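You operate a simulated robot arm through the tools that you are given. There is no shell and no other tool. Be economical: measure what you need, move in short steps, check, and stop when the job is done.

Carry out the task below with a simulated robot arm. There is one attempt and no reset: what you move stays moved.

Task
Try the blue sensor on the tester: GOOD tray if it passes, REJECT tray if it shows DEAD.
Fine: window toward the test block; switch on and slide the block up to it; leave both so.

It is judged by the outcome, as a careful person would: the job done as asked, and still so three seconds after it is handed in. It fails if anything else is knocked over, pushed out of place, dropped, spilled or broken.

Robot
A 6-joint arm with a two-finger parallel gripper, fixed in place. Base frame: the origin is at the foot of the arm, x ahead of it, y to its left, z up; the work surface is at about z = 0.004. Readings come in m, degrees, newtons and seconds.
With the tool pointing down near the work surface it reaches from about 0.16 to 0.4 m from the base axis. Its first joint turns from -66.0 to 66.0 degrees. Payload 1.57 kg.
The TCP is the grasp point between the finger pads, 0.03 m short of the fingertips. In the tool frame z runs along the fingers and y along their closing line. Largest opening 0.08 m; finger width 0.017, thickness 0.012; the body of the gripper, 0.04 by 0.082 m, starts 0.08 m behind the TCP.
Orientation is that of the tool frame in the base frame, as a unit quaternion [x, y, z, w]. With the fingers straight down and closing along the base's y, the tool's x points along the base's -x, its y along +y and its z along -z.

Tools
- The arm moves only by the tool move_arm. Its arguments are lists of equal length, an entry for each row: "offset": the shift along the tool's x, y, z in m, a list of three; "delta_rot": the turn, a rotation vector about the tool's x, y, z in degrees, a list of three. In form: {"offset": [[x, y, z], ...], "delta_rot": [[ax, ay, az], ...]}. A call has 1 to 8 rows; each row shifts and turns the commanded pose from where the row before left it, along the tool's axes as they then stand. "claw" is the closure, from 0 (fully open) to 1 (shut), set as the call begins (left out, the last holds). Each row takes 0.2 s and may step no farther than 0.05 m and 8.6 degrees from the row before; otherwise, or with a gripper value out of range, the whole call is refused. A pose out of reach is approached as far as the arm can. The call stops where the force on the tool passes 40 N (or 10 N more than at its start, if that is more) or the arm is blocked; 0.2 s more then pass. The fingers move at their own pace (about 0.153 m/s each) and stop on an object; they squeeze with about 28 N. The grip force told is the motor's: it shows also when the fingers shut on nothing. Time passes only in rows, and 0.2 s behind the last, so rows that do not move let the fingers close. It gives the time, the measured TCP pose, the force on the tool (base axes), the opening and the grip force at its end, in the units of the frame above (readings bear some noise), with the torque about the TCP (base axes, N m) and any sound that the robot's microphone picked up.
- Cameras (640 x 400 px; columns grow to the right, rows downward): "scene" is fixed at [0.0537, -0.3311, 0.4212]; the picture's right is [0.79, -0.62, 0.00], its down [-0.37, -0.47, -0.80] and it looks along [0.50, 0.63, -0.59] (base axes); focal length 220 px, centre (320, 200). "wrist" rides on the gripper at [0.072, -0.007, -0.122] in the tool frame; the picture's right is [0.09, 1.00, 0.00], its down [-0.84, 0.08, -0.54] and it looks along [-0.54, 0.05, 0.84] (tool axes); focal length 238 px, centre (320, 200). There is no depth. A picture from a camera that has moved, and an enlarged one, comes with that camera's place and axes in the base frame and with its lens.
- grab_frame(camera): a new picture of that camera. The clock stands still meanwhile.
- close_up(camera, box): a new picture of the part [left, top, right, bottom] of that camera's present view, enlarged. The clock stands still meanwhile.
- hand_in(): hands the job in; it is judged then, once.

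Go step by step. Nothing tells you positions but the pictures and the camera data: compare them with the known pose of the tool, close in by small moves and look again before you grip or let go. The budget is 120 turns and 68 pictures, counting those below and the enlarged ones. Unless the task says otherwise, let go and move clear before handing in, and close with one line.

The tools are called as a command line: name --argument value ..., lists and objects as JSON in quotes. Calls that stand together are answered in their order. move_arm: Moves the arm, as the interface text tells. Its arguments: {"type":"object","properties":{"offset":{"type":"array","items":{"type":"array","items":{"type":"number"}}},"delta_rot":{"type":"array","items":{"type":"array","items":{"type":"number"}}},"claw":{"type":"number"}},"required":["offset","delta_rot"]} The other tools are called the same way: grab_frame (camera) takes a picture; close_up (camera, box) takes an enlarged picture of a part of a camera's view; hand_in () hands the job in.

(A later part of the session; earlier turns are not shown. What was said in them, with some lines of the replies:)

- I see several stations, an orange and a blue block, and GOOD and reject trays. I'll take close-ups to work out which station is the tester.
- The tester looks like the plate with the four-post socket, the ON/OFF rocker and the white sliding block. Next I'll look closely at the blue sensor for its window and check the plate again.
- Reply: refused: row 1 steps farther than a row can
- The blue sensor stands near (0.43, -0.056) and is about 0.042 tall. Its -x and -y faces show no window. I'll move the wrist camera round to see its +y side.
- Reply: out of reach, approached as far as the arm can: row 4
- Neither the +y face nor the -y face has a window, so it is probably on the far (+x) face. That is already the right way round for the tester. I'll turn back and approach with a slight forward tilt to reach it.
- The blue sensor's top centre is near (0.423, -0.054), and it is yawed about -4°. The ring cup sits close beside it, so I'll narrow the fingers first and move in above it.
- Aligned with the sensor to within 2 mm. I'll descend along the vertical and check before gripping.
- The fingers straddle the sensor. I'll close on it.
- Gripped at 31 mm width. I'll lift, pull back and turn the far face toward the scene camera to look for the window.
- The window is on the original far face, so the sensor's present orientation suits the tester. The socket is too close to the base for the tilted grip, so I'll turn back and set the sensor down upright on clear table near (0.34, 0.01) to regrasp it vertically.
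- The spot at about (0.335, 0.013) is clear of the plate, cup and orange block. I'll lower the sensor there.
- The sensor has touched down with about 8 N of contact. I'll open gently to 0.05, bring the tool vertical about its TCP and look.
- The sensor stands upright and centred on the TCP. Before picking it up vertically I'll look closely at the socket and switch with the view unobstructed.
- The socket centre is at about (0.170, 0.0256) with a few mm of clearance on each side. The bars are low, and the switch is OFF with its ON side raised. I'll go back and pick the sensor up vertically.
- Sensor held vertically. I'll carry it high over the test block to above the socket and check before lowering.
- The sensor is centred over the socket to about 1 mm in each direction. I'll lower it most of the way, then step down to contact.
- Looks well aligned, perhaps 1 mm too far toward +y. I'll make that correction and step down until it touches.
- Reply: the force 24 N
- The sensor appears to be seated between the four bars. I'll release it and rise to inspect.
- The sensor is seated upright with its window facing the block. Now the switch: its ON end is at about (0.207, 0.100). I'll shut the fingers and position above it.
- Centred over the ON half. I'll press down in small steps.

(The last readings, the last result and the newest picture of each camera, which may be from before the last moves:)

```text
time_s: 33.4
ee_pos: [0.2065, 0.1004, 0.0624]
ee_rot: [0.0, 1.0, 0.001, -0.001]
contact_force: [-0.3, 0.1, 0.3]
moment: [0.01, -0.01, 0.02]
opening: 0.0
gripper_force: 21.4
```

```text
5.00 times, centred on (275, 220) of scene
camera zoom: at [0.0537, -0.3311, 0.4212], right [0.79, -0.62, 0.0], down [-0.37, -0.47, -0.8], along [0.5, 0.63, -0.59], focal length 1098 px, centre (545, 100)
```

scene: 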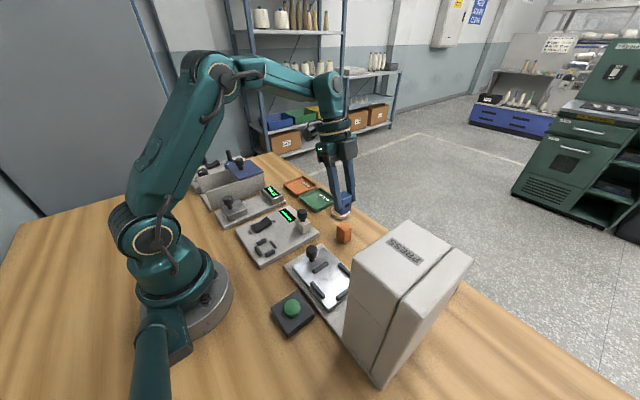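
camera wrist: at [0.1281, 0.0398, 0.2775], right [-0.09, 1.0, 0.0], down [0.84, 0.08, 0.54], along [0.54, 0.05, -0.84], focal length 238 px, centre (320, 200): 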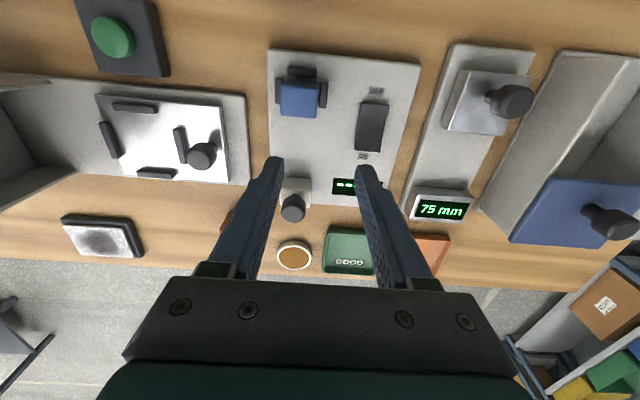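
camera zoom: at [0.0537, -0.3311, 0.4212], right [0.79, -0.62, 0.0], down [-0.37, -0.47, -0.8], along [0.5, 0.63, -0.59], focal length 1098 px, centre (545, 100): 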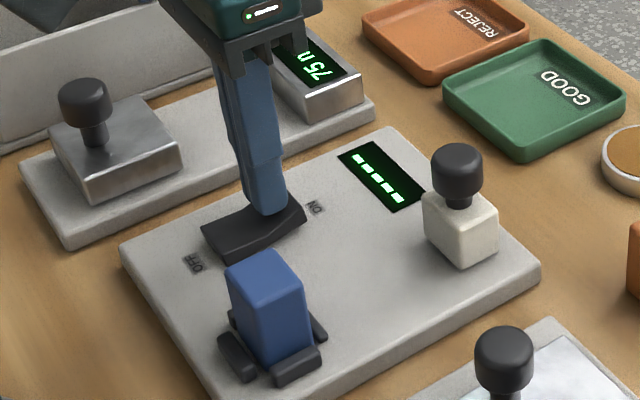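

move_arm --offset '[[0, 0, 0.002], [0, 0, 0.002], [0, 0, 0.002], [0, 0, 0.002], [0, 0, 0.002], [0, 0, 0]]' --delta_rot '[[0, 0, 0], [0, 0, 0], [0, 0, 0], [0, 0, 0], [0, 0, 0], [0, 0, 0]]'

close_up --camera "scene" --box '[225, 180, 325, 260]'

```text
time_s: 34.2
ee_pos: [0.2072, 0.1008, 0.0597]
ee_rot: [0.0, 1.0, 0.0, 0.0]
contact_force: [-0.8, 0.2, 3.8]
moment: [0.05, 0.1, -0.04]
opening: 0.0004
gripper_force: 20.9
stopped in row 3: the force on the tool passed its limit at 52 N (the readings are from after the stop); the commanded pose is now the measured one
```

```text
5.00 times, centred on (275, 220) of scene
camera zoom: at [0.0537, -0.3311, 0.4212], right [0.79, -0.62, 0.0], down [-0.37, -0.47, -0.8], along [0.5, 0.63, -0.59], focal length 1098 px, centre (545, 100)
```

zoom: 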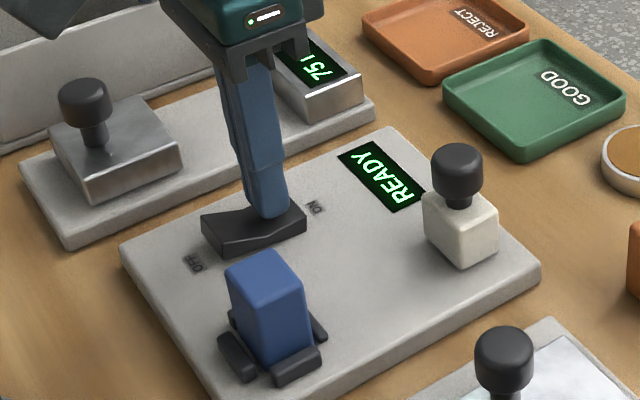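

The display reads READY, so the tester is on. The test block is at about x 0.270–0.297, y 0.027. I'll rise, go behind it and come down at x≈0.325.

move_arm --offset '[[0, 0, -0.045], [0, 0, -0.045], [-0.0393, -0.0245, 0], [-0.0393, -0.0245, 0], [-0.0393, -0.0245, 0], [0, 0, 0.045], [0, 0, 0.035], [0, 0, 0]]' --delta_rot '[[0, 0, 0], [0, 0, 0], [0, 0, 0], [0, 0, 0], [0, 0, 0], [0, 0, 0], [0, 0, 0], [0, 0, 0]]'

grab_frame --camera "wrist"

close_up --camera "scene" --box '[245, 170, 365, 260]'

```text
time_s: 36.0
ee_pos: [0.3253, 0.0305, 0.0688]
ee_rot: [0.001, 1.0, 0.001, 0.002]
contact_force: [-0.6, -0.6, 0.4]
moment: [-0.03, -0.02, -0.01]
opening: 0.0002
gripper_force: 21.4
```

```text
25 pictures are left
camera wrist: at [0.2526, 0.0232, 0.1909], right [-0.09, 1.0, 0.0], down [0.84, 0.08, 0.54], along [0.54, 0.05, -0.84], focal length 238 px, centre (320, 200)
```

wrist: 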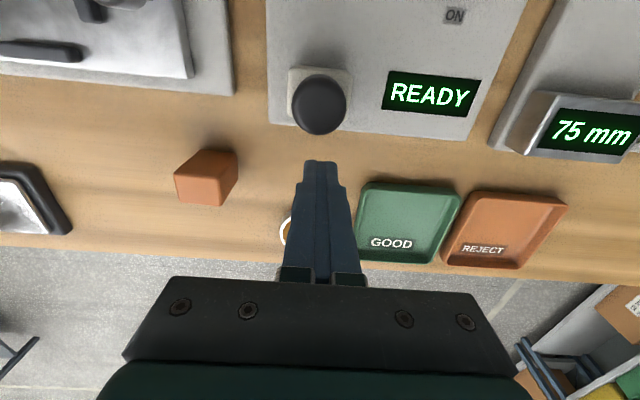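

```text
4.44 times, centred on (305, 215) of scene
camera zoom: at [0.0537, -0.3311, 0.4212], right [0.79, -0.62, 0.0], down [-0.37, -0.47, -0.8], along [0.5, 0.63, -0.59], focal length 976 px, centre (387, 133)
```

zoom: 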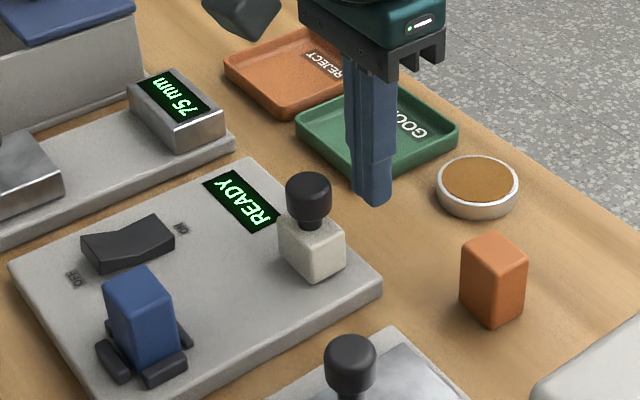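

I'm just behind the block. I'll centre on y≈0.0258, lower, and start pushing toward the socket.

move_arm --offset '[[0, -0.0045, 0.006], [0, 0, 0.006], [0.01, 0, 0], [0.008, 0, 0], [0.008, 0, 0], [0.008, 0, 0], [0, 0, 0]]' --delta_rot '[[0, 0, 0], [0, 0, 0], [0, 0, 0], [0, 0, 0], [0, 0, 0], [0, 0, 0], [0, 0, 0]]'

close_up --camera "scene" --box '[225, 170, 345, 260]'

```text
time_s: 37.6
ee_pos: [0.2913, 0.0235, 0.0577]
ee_rot: [0.0, 1.0, 0.0, 0.001]
contact_force: [-0.5, -0.4, -0.2]
moment: [0.02, -0.03, 0.0]
opening: 0.0003
gripper_force: 21.7
```

```text
4.44 times, centred on (285, 215) of scene
camera zoom: at [0.0537, -0.3311, 0.4212], right [0.79, -0.62, 0.0], down [-0.37, -0.47, -0.8], along [0.5, 0.63, -0.59], focal length 976 px, centre (476, 133)
```

zoom: 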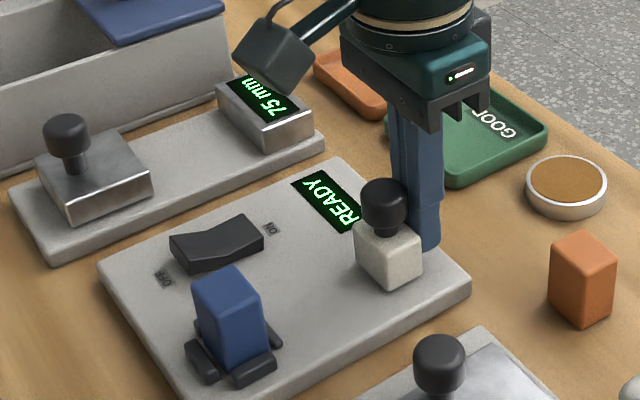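

The block has begun to slide. I'll continue.

move_arm --offset '[[0.008, 0.0005, 0], [0.008, 0.0005, 0], [0.008, 0, 0], [0.008, 0, 0], [0.008, 0, 0], [0, 0, 0]]' --delta_rot '[[0, 0, 0], [0, 0, 0], [0, 0, 0], [0, 0, 0], [0, 0, 0], [0, 0, 0]]'

close_up --camera "scene" --box '[225, 170, 345, 260]'

```text
time_s: 39.0
ee_pos: [0.25, 0.0246, 0.0571]
ee_rot: [0.001, 1.0, 0.001, 0.0]
contact_force: [0.5, 0.4, 0.3]
moment: [0.0, -0.01, 0.0]
opening: 0.0001
gripper_force: 21.2
```

```text
4.44 times, centred on (285, 215) of scene
camera zoom: at [0.0537, -0.3311, 0.4212], right [0.79, -0.62, 0.0], down [-0.37, -0.47, -0.8], along [0.5, 0.63, -0.59], focal length 976 px, centre (476, 133)
```

zoom: 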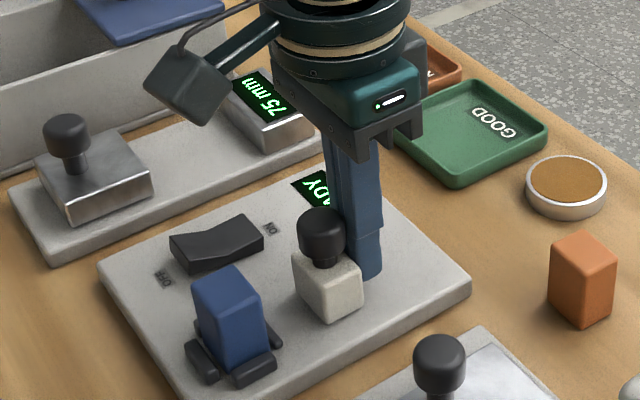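

move_arm --offset '[[0.006, 0, 0], [0.005, 0, 0], [0.004, 0, 0], [0.003, 0, 0], [0, 0, 0]]' --delta_rot '[[0, 0, 0], [0, 0, 0], [0, 0, 0], [0, 0, 0], [0, 0, 0]]'

close_up --camera "scene" --box '[225, 170, 345, 260]'

```text
time_s: 39.9
ee_pos: [0.2395, 0.0255, 0.0594]
ee_rot: [-0.001, 1.0, 0.002, 0.012]
contact_force: [6.4, 1.1, -1.5]
moment: [-0.04, 0.13, -0.03]
opening: 0.0
gripper_force: 21.3
stopped in row 4: the force on the tool passed its limit at 45 N (the readings are from after the stop); the commanded pose is now the measured one
```

```text
4.44 times, centred on (285, 215) of scene
camera zoom: at [0.0537, -0.3311, 0.4212], right [0.79, -0.62, 0.0], down [-0.37, -0.47, -0.8], along [0.5, 0.63, -0.59], focal length 976 px, centre (476, 133)
```

zoom: 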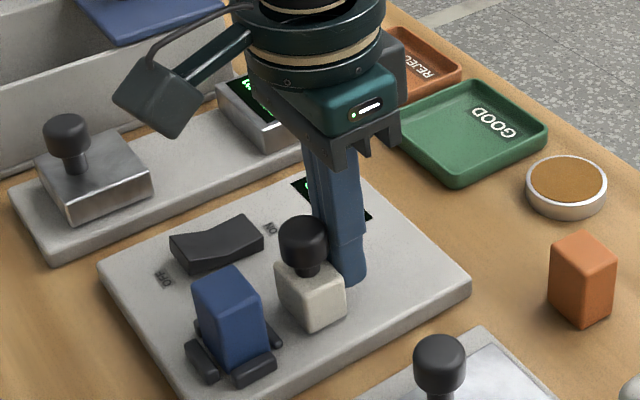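

The push met a firm stop. I'll back off slightly, rise, and read the display.

move_arm --offset '[[-0.01, 0, 0], [-0.02, 0, 0], [0, 0, -0.045], [0, 0, -0.045], [0.04, 0.01, 0], [0, 0, 0]]' --delta_rot '[[0, 0, 0], [0, 0, 0], [0, 0, 0], [0, 0, 0], [0, 0, 0], [0, 0, 0]]'

grab_frame --camera "wrist"

close_up --camera "scene" --box '[225, 180, 345, 270]'

```text
time_s: 41.3
ee_pos: [0.2258, 0.0328, 0.1493]
ee_rot: [-0.002, 1.0, 0.001, 0.01]
contact_force: [-0.1, -0.4, -0.3]
moment: [0.02, 0.0, -0.01]
opening: 0.0
gripper_force: 21.9
```

```text
20 pictures are left
camera wrist: at [0.1502, 0.0259, 0.2702], right [-0.09, 1.0, 0.0], down [0.83, 0.08, 0.56], along [0.56, 0.05, -0.83], focal length 238 px, centre (320, 200)
```

wrist: 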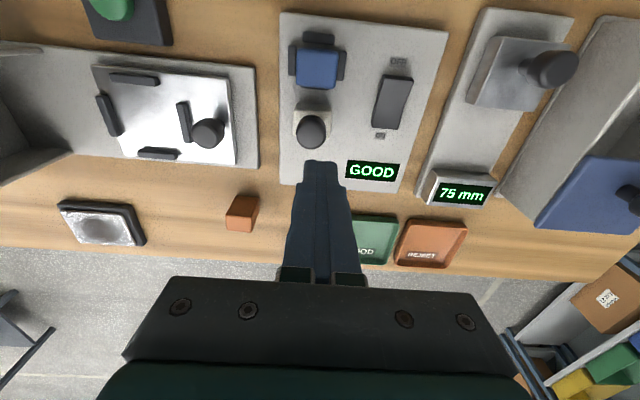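

```text
4.44 times, centred on (285, 225) of scene
camera zoom: at [0.0537, -0.3311, 0.4212], right [0.79, -0.62, 0.0], down [-0.37, -0.47, -0.8], along [0.5, 0.63, -0.59], focal length 976 px, centre (476, 89)
```

zoom: 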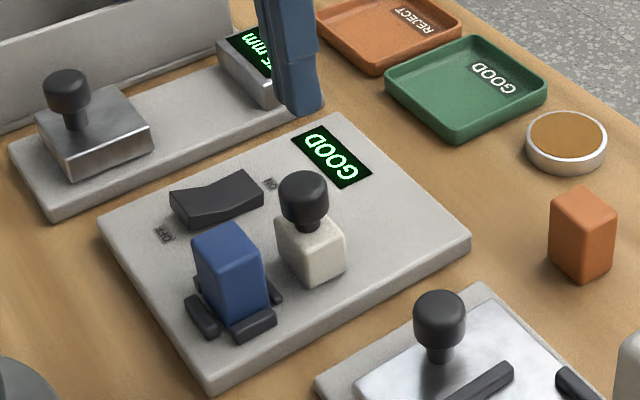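

The display reads GOOD, so the sensor passes. I'll pick it out of the socket vertically, leaving the switch and block as they are.

move_arm --offset '[[0.0275, -0.0036, 0], [0.0275, -0.0036, 0], [0, 0, 0.03], [0, 0, 0]]' --delta_rot '[[0, 1.15, 0], [0, 0, 0], [0, 0, 0], [0, 0, 0]]' --claw 0.4

grab_frame --camera "wrist"

```text
time_s: 42.3
ee_pos: [0.1727, 0.0268, 0.1195]
ee_rot: [-0.001, 1.0, 0.002, 0.001]
contact_force: [-2.1, 0.3, 0.6]
moment: [0.0, -0.03, 0.0]
opening: 0.0479
gripper_force: 0.2
```

```text
18 pictures are left
camera wrist: at [0.0996, 0.0202, 0.2409], right [-0.09, 1.0, 0.0], down [0.84, 0.08, 0.54], along [0.54, 0.05, -0.84], focal length 238 px, centre (320, 200)
```

wrist: 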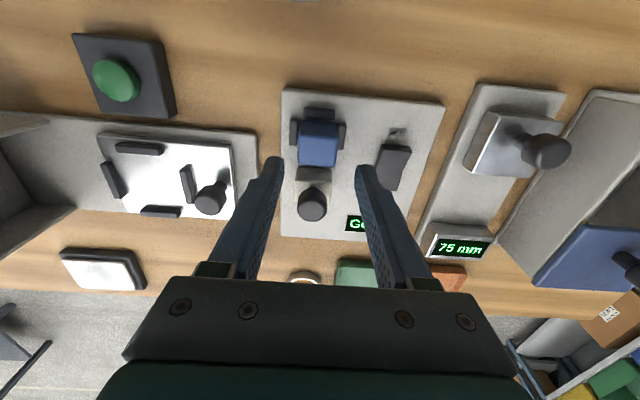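

move_arm --offset '[[0.0015, -0.0005, 0.03], [0, 0, 0.0235], [0, 0, 0]]' --delta_rot '[[0, 0, 0], [0, 0, 0], [0, 0, 0]]'

close_up --camera "scene" --box '[225, 180, 325, 265]'

close_up --camera "wrist" --box '[240, 90, 400, 215]'

```text
time_s: 43.1
ee_pos: [0.1713, 0.0262, 0.0655]
ee_rot: [-0.001, 1.0, 0.002, 0.0]
contact_force: [-0.1, 0.1, 0.2]
moment: [0.02, 0.02, -0.02]
opening: 0.0479
gripper_force: 0.1
```

```text
4.71 times, centred on (275, 222) of scene
camera zoom: at [0.0537, -0.3311, 0.4212], right [0.79, -0.62, 0.0], down [-0.37, -0.47, -0.8], along [0.5, 0.63, -0.59], focal length 1033 px, centre (532, 94)
```

zoom: 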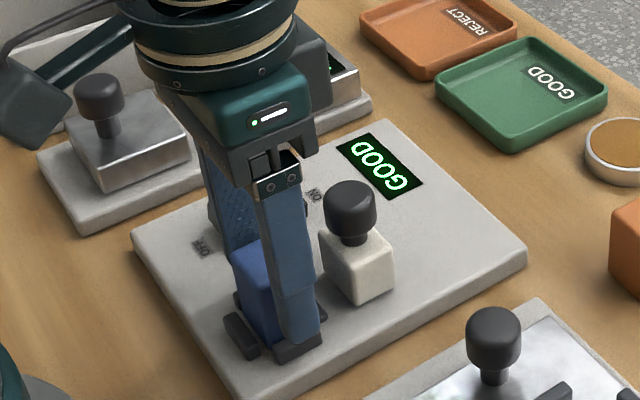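

```text
3.20 times, centred on (320, 152) of wrist
camera zoom: at [0.0979, 0.0193, 0.186], right [-0.09, 1.0, 0.0], down [0.84, 0.08, 0.54], along [0.54, 0.05, -0.84], focal length 763 px, centre (320, 352)
```

zoom: 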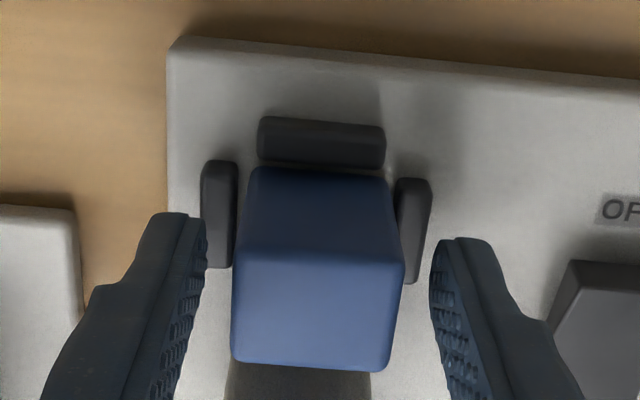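

Fingers straddle the sensor cleanly. I'll grip and lift straight up.

move_arm --offset '[[0, 0, 0], [0, 0, 0], [0, 0, 0]]' --delta_rot '[[0, 0, 0], [0, 0, 0], [0, 0, 0]]' --claw 1

move_arm --offset '[[0, 0, -0.015], [0, 0, -0.04], [0, 0, -0.04], [0, 0, 0]]' --delta_rot '[[0, 0, 0], [0, 0, 0], [0, 0, 0], [0, 0, 0]]'

close_up --camera "scene" --box '[225, 160, 345, 265]'

```text
time_s: 43.9
ee_pos: [0.1729, 0.0265, 0.0638]
ee_rot: [-0.001, 1.0, 0.002, 0.001]
contact_force: [0.0, 0.6, 0.1]
moment: [-0.01, 0.01, -0.01]
opening: 0.0309
gripper_force: 28.2
```

```text
time_s: 44.9
ee_pos: [0.1708, 0.0274, 0.1605]
ee_rot: [-0.001, 1.0, 0.002, 0.0]
contact_force: [-0.6, 0.1, -0.4]
moment: [0.02, -0.02, 0.02]
opening: 0.0308
gripper_force: 27.9
```

```text
3.81 times, centred on (285, 212) of scene
camera zoom: at [0.0537, -0.3311, 0.4212], right [0.79, -0.62, 0.0], down [-0.37, -0.47, -0.8], along [0.5, 0.63, -0.59], focal length 836 px, centre (453, 152)
```

zoom: 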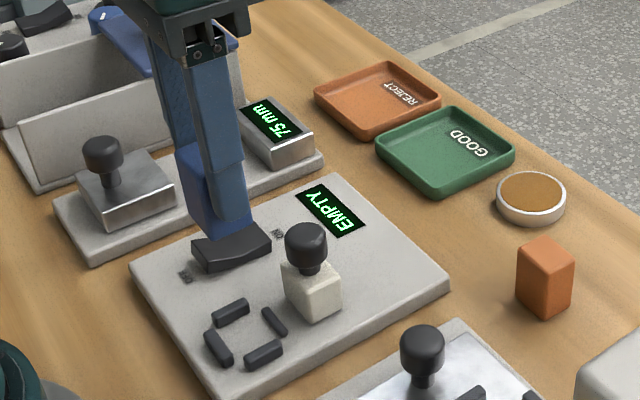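

The sensor is out, the display shows EMPTY, and the switch and block are unchanged. I'll carry it toward the GOOD tray, centred near (0.394, 0.110).

move_arm --offset '[[-0.0435, 0.018, 0], [-0.0435, 0.018, 0], [-0.0435, 0.018, 0], [-0.0435, 0.018, 0], [0, 0, 0.03], [-0.02, 0.004, 0.03], [-0.018, 0.004, 0.01], [0, 0, 0]]' --delta_rot '[[0, 0, 0], [0, 0, 0], [0, 0, 0], [0, 0, 0], [0, 0, 0], [0, 0, 0], [0, 0, 0], [0, 0, 0]]'

grab_frame --camera "wrist"

close_up --camera "scene" --box '[265, 140, 365, 225]'

```text
time_s: 46.7
ee_pos: [0.3829, 0.1082, 0.0903]
ee_rot: [0.0, 1.0, 0.001, 0.0]
contact_force: [0.2, 0.1, 0.4]
moment: [0.02, -0.03, 0.01]
opening: 0.0307
gripper_force: 28.0
```

```text
14 pictures are left
camera wrist: at [0.3096, 0.1011, 0.2118], right [-0.09, 1.0, 0.0], down [0.84, 0.08, 0.54], along [0.54, 0.05, -0.84], focal length 238 px, centre (320, 200)
```

wrist: 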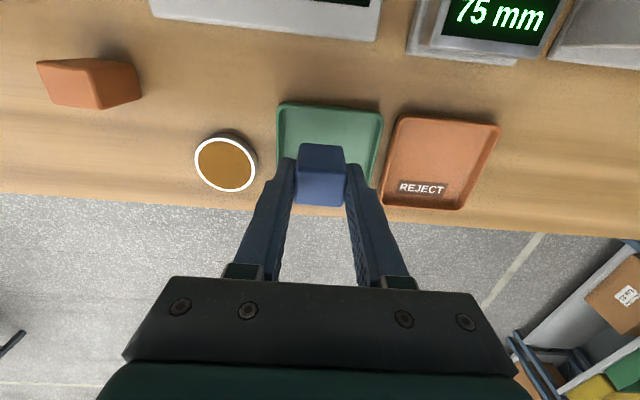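

```text
4.71 times, centred on (315, 182) of scene
camera zoom: at [0.0537, -0.3311, 0.4212], right [0.79, -0.62, 0.0], down [-0.37, -0.47, -0.8], along [0.5, 0.63, -0.59], focal length 1033 px, centre (344, 282)
```

zoom: 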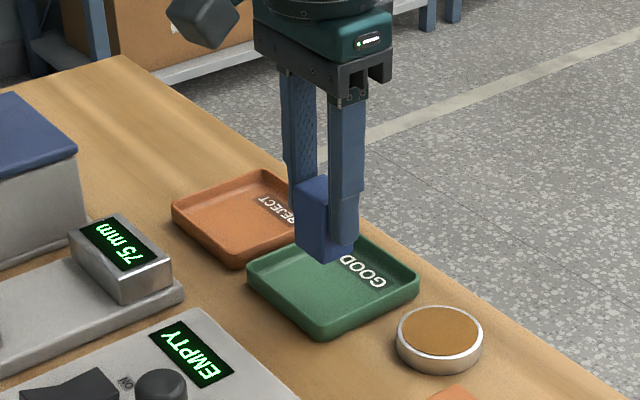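

The sensor is over the tray interior. I'll lower it gently.

move_arm --offset '[[0, 0.001, 0.02], [0, 0, 0.009], [0, 0, 0]]' --delta_rot '[[0, 0, 0], [0, 0, 0], [0, 0, 0]]'

move_arm --offset '[[0, 0, 0.0015], [0, 0, 0.0015], [0, 0, 0]]' --delta_rot '[[0, 0, 0], [0, 0, 0], [0, 0, 0]]'

close_up --camera "scene" --box '[265, 140, 365, 225]'

```text
time_s: 47.5
ee_pos: [0.3827, 0.1094, 0.0616]
ee_rot: [-0.001, 1.0, 0.002, 0.001]
contact_force: [-0.4, 0.0, -1.5]
moment: [-0.02, 0.03, 0.02]
opening: 0.031
gripper_force: 28.1
```

```text
time_s: 48.3
ee_pos: [0.3829, 0.1076, 0.0577]
ee_rot: [-0.002, 1.0, 0.002, 0.0]
contact_force: [-0.1, -0.6, -0.8]
moment: [-0.01, 0.02, -0.03]
opening: 0.0307
gripper_force: 27.9
```

```text
4.71 times, centred on (315, 182) of scene
camera zoom: at [0.0537, -0.3311, 0.4212], right [0.79, -0.62, 0.0], down [-0.37, -0.47, -0.8], along [0.5, 0.63, -0.59], focal length 1033 px, centre (344, 282)
```

zoom: 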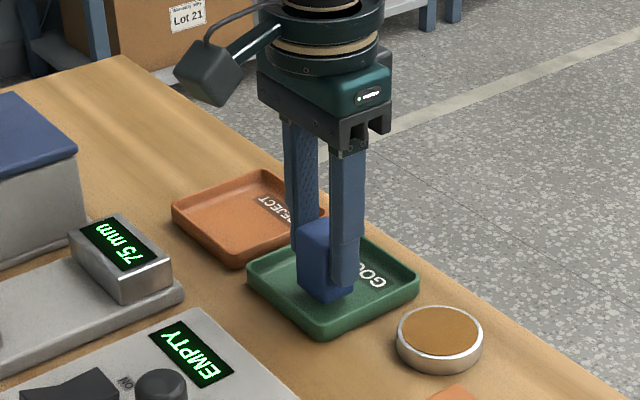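

move_arm --offset '[[0, 0, 0.001], [0, 0, 0.001], [0, 0, 0]]' --delta_rot '[[0, 0, 0], [0, 0, 0], [0, 0, 0]]'

```text
time_s: 49.1
ee_pos: [0.3821, 0.109, 0.0567]
ee_rot: [-0.001, 1.0, 0.002, 0.001]
contact_force: [0.2, 0.7, 0.6]
moment: [-0.01, 0.0, 0.04]
opening: 0.0306
gripper_force: 28.3
```

move_arm --offset '[[0, 0, 0.001], [0, 0, 0.001], [0, 0, 0]]' --delta_rot '[[0, 0, 0], [0, 0, 0], [0, 0, 0]]'

```text
time_s: 49.9
ee_pos: [0.3819, 0.1097, 0.0546]
ee_rot: [-0.001, 1.0, 0.002, 0.001]
contact_force: [-0.2, 0.3, -0.9]
moment: [0.02, -0.02, 0.0]
opening: 0.0307
gripper_force: 28.3
```

move_arm --offset '[[0, 0, 0.001], [0, 0, 0]]' --delta_rot '[[0, 0, 0], [0, 0, 0]]'

```text
time_s: 50.5
ee_pos: [0.3826, 0.108, 0.0533]
ee_rot: [-0.001, 1.0, 0.001, 0.001]
contact_force: [0.3, -0.7, -0.4]
moment: [0.02, 0.03, 0.0]
opening: 0.0308
gripper_force: 27.9
```

move_arm --offset '[[0, 0, 0.001], [0, 0, 0]]' --delta_rot '[[0, 0, 0], [0, 0, 0]]'

close_up --camera "scene" --box '[290, 165, 350, 215]'

```text
time_s: 51.1
ee_pos: [0.3816, 0.1086, 0.0518]
ee_rot: [-0.001, 1.0, 0.002, 0.0]
contact_force: [-0.8, 0.3, 0.5]
moment: [-0.02, 0.01, -0.02]
opening: 0.0308
gripper_force: 27.7
```

```text
8.00 times, centred on (320, 190) of scene
camera zoom: at [0.0537, -0.3311, 0.4212], right [0.79, -0.62, 0.0], down [-0.37, -0.47, -0.8], along [0.5, 0.63, -0.59], focal length 1756 px, centre (320, 280)
```

zoom: 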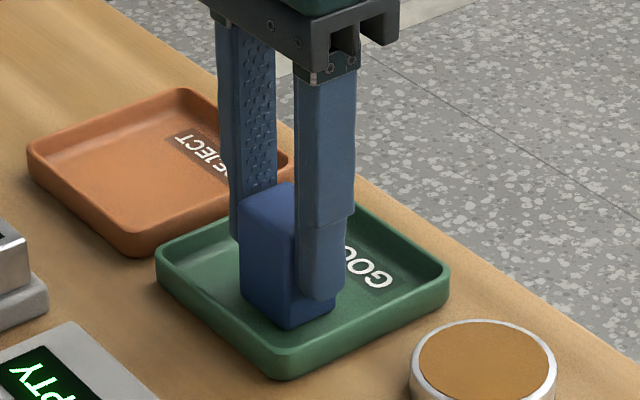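

move_arm --offset '[[0, 0, 0.001], [0, 0, 0.0007], [0, 0, 0]]' --delta_rot '[[0, 0, 0], [0, 0, 0], [0, 0, 0]]'

```text
time_s: 51.9
ee_pos: [0.3819, 0.1076, 0.0512]
ee_rot: [-0.001, 1.0, 0.001, 0.002]
contact_force: [-5.0, 0.9, 17.5]
moment: [-0.08, 0.24, 0.0]
opening: 0.0307
gripper_force: 27.9
```

The sensor has touched the tray floor at about 17 N. I'll ease up slightly, release and rise clear.

move_arm --offset '[[0, 0, -0.0008], [0, 0, 0]]' --delta_rot '[[0, 0, 0], [0, 0, 0]]'

move_arm --offset '[[0, 0, 0], [0, 0, 0], [0, 0, 0], [0, 0, -0.03], [0, 0, -0.04], [0.04, 0, -0.02], [0.04, 0, 0], [0, 0, 0]]' --delta_rot '[[0, 0, 0], [0, 0, 0], [0, 0, 0], [0, 0, 0], [0, 0, 0], [0, 0, 0], [0, 0, 0], [0, 0, 0]]' --claw 0.42

grab_frame --camera "wrist"

close_up --camera "scene" --box '[225, 150, 385, 270]'

```text
time_s: 52.5
ee_pos: [0.3823, 0.1078, 0.0511]
ee_rot: [-0.003, 1.0, 0.003, 0.002]
contact_force: [2.7, 3.3, 10.5]
moment: [0.06, -0.1, 0.02]
opening: 0.0307
gripper_force: 28.1
```

```text
time_s: 54.3
ee_pos: [0.3004, 0.1075, 0.1415]
ee_rot: [-0.002, 1.0, 0.002, 0.001]
contact_force: [0.8, 0.3, 0.4]
moment: [0.01, 0.05, -0.01]
opening: 0.0463
gripper_force: 0.0
```

```text
10 pictures are left
camera wrist: at [0.2282, 0.0996, 0.2632], right [-0.09, 1.0, 0.0], down [0.84, 0.08, 0.54], along [0.54, 0.05, -0.84], focal length 238 px, centre (320, 200)
```

wrist: 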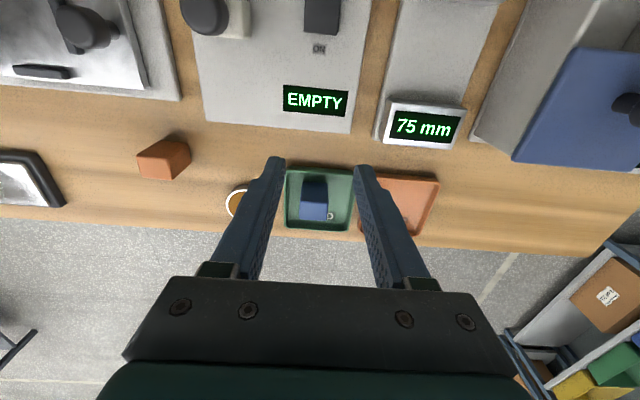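

```text
3.33 times, centred on (305, 210) of scene
camera zoom: at [0.0537, -0.3311, 0.4212], right [0.79, -0.62, 0.0], down [-0.37, -0.47, -0.8], along [0.5, 0.63, -0.59], focal length 732 px, centre (370, 167)
```

zoom: 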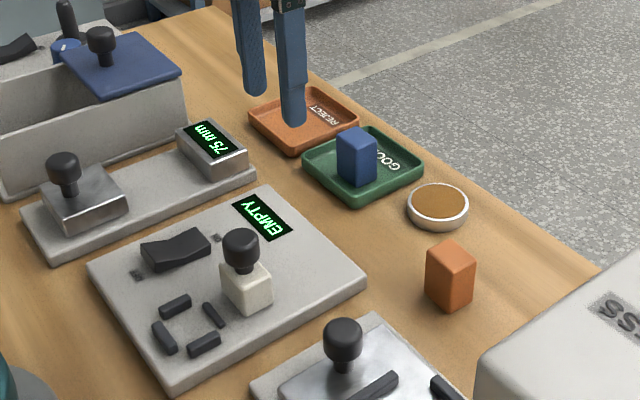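

The sensor stands upright in the GOOD tray, the switch is on and the block is still slid up. Everything else is in place and the arm is clear, so I'll hand in.

hand_in

```text
The job is handed in.
```

The blue sensor read GOOD on the tester and is now in the GOOD tray, with the tester left on and the block left slid up.
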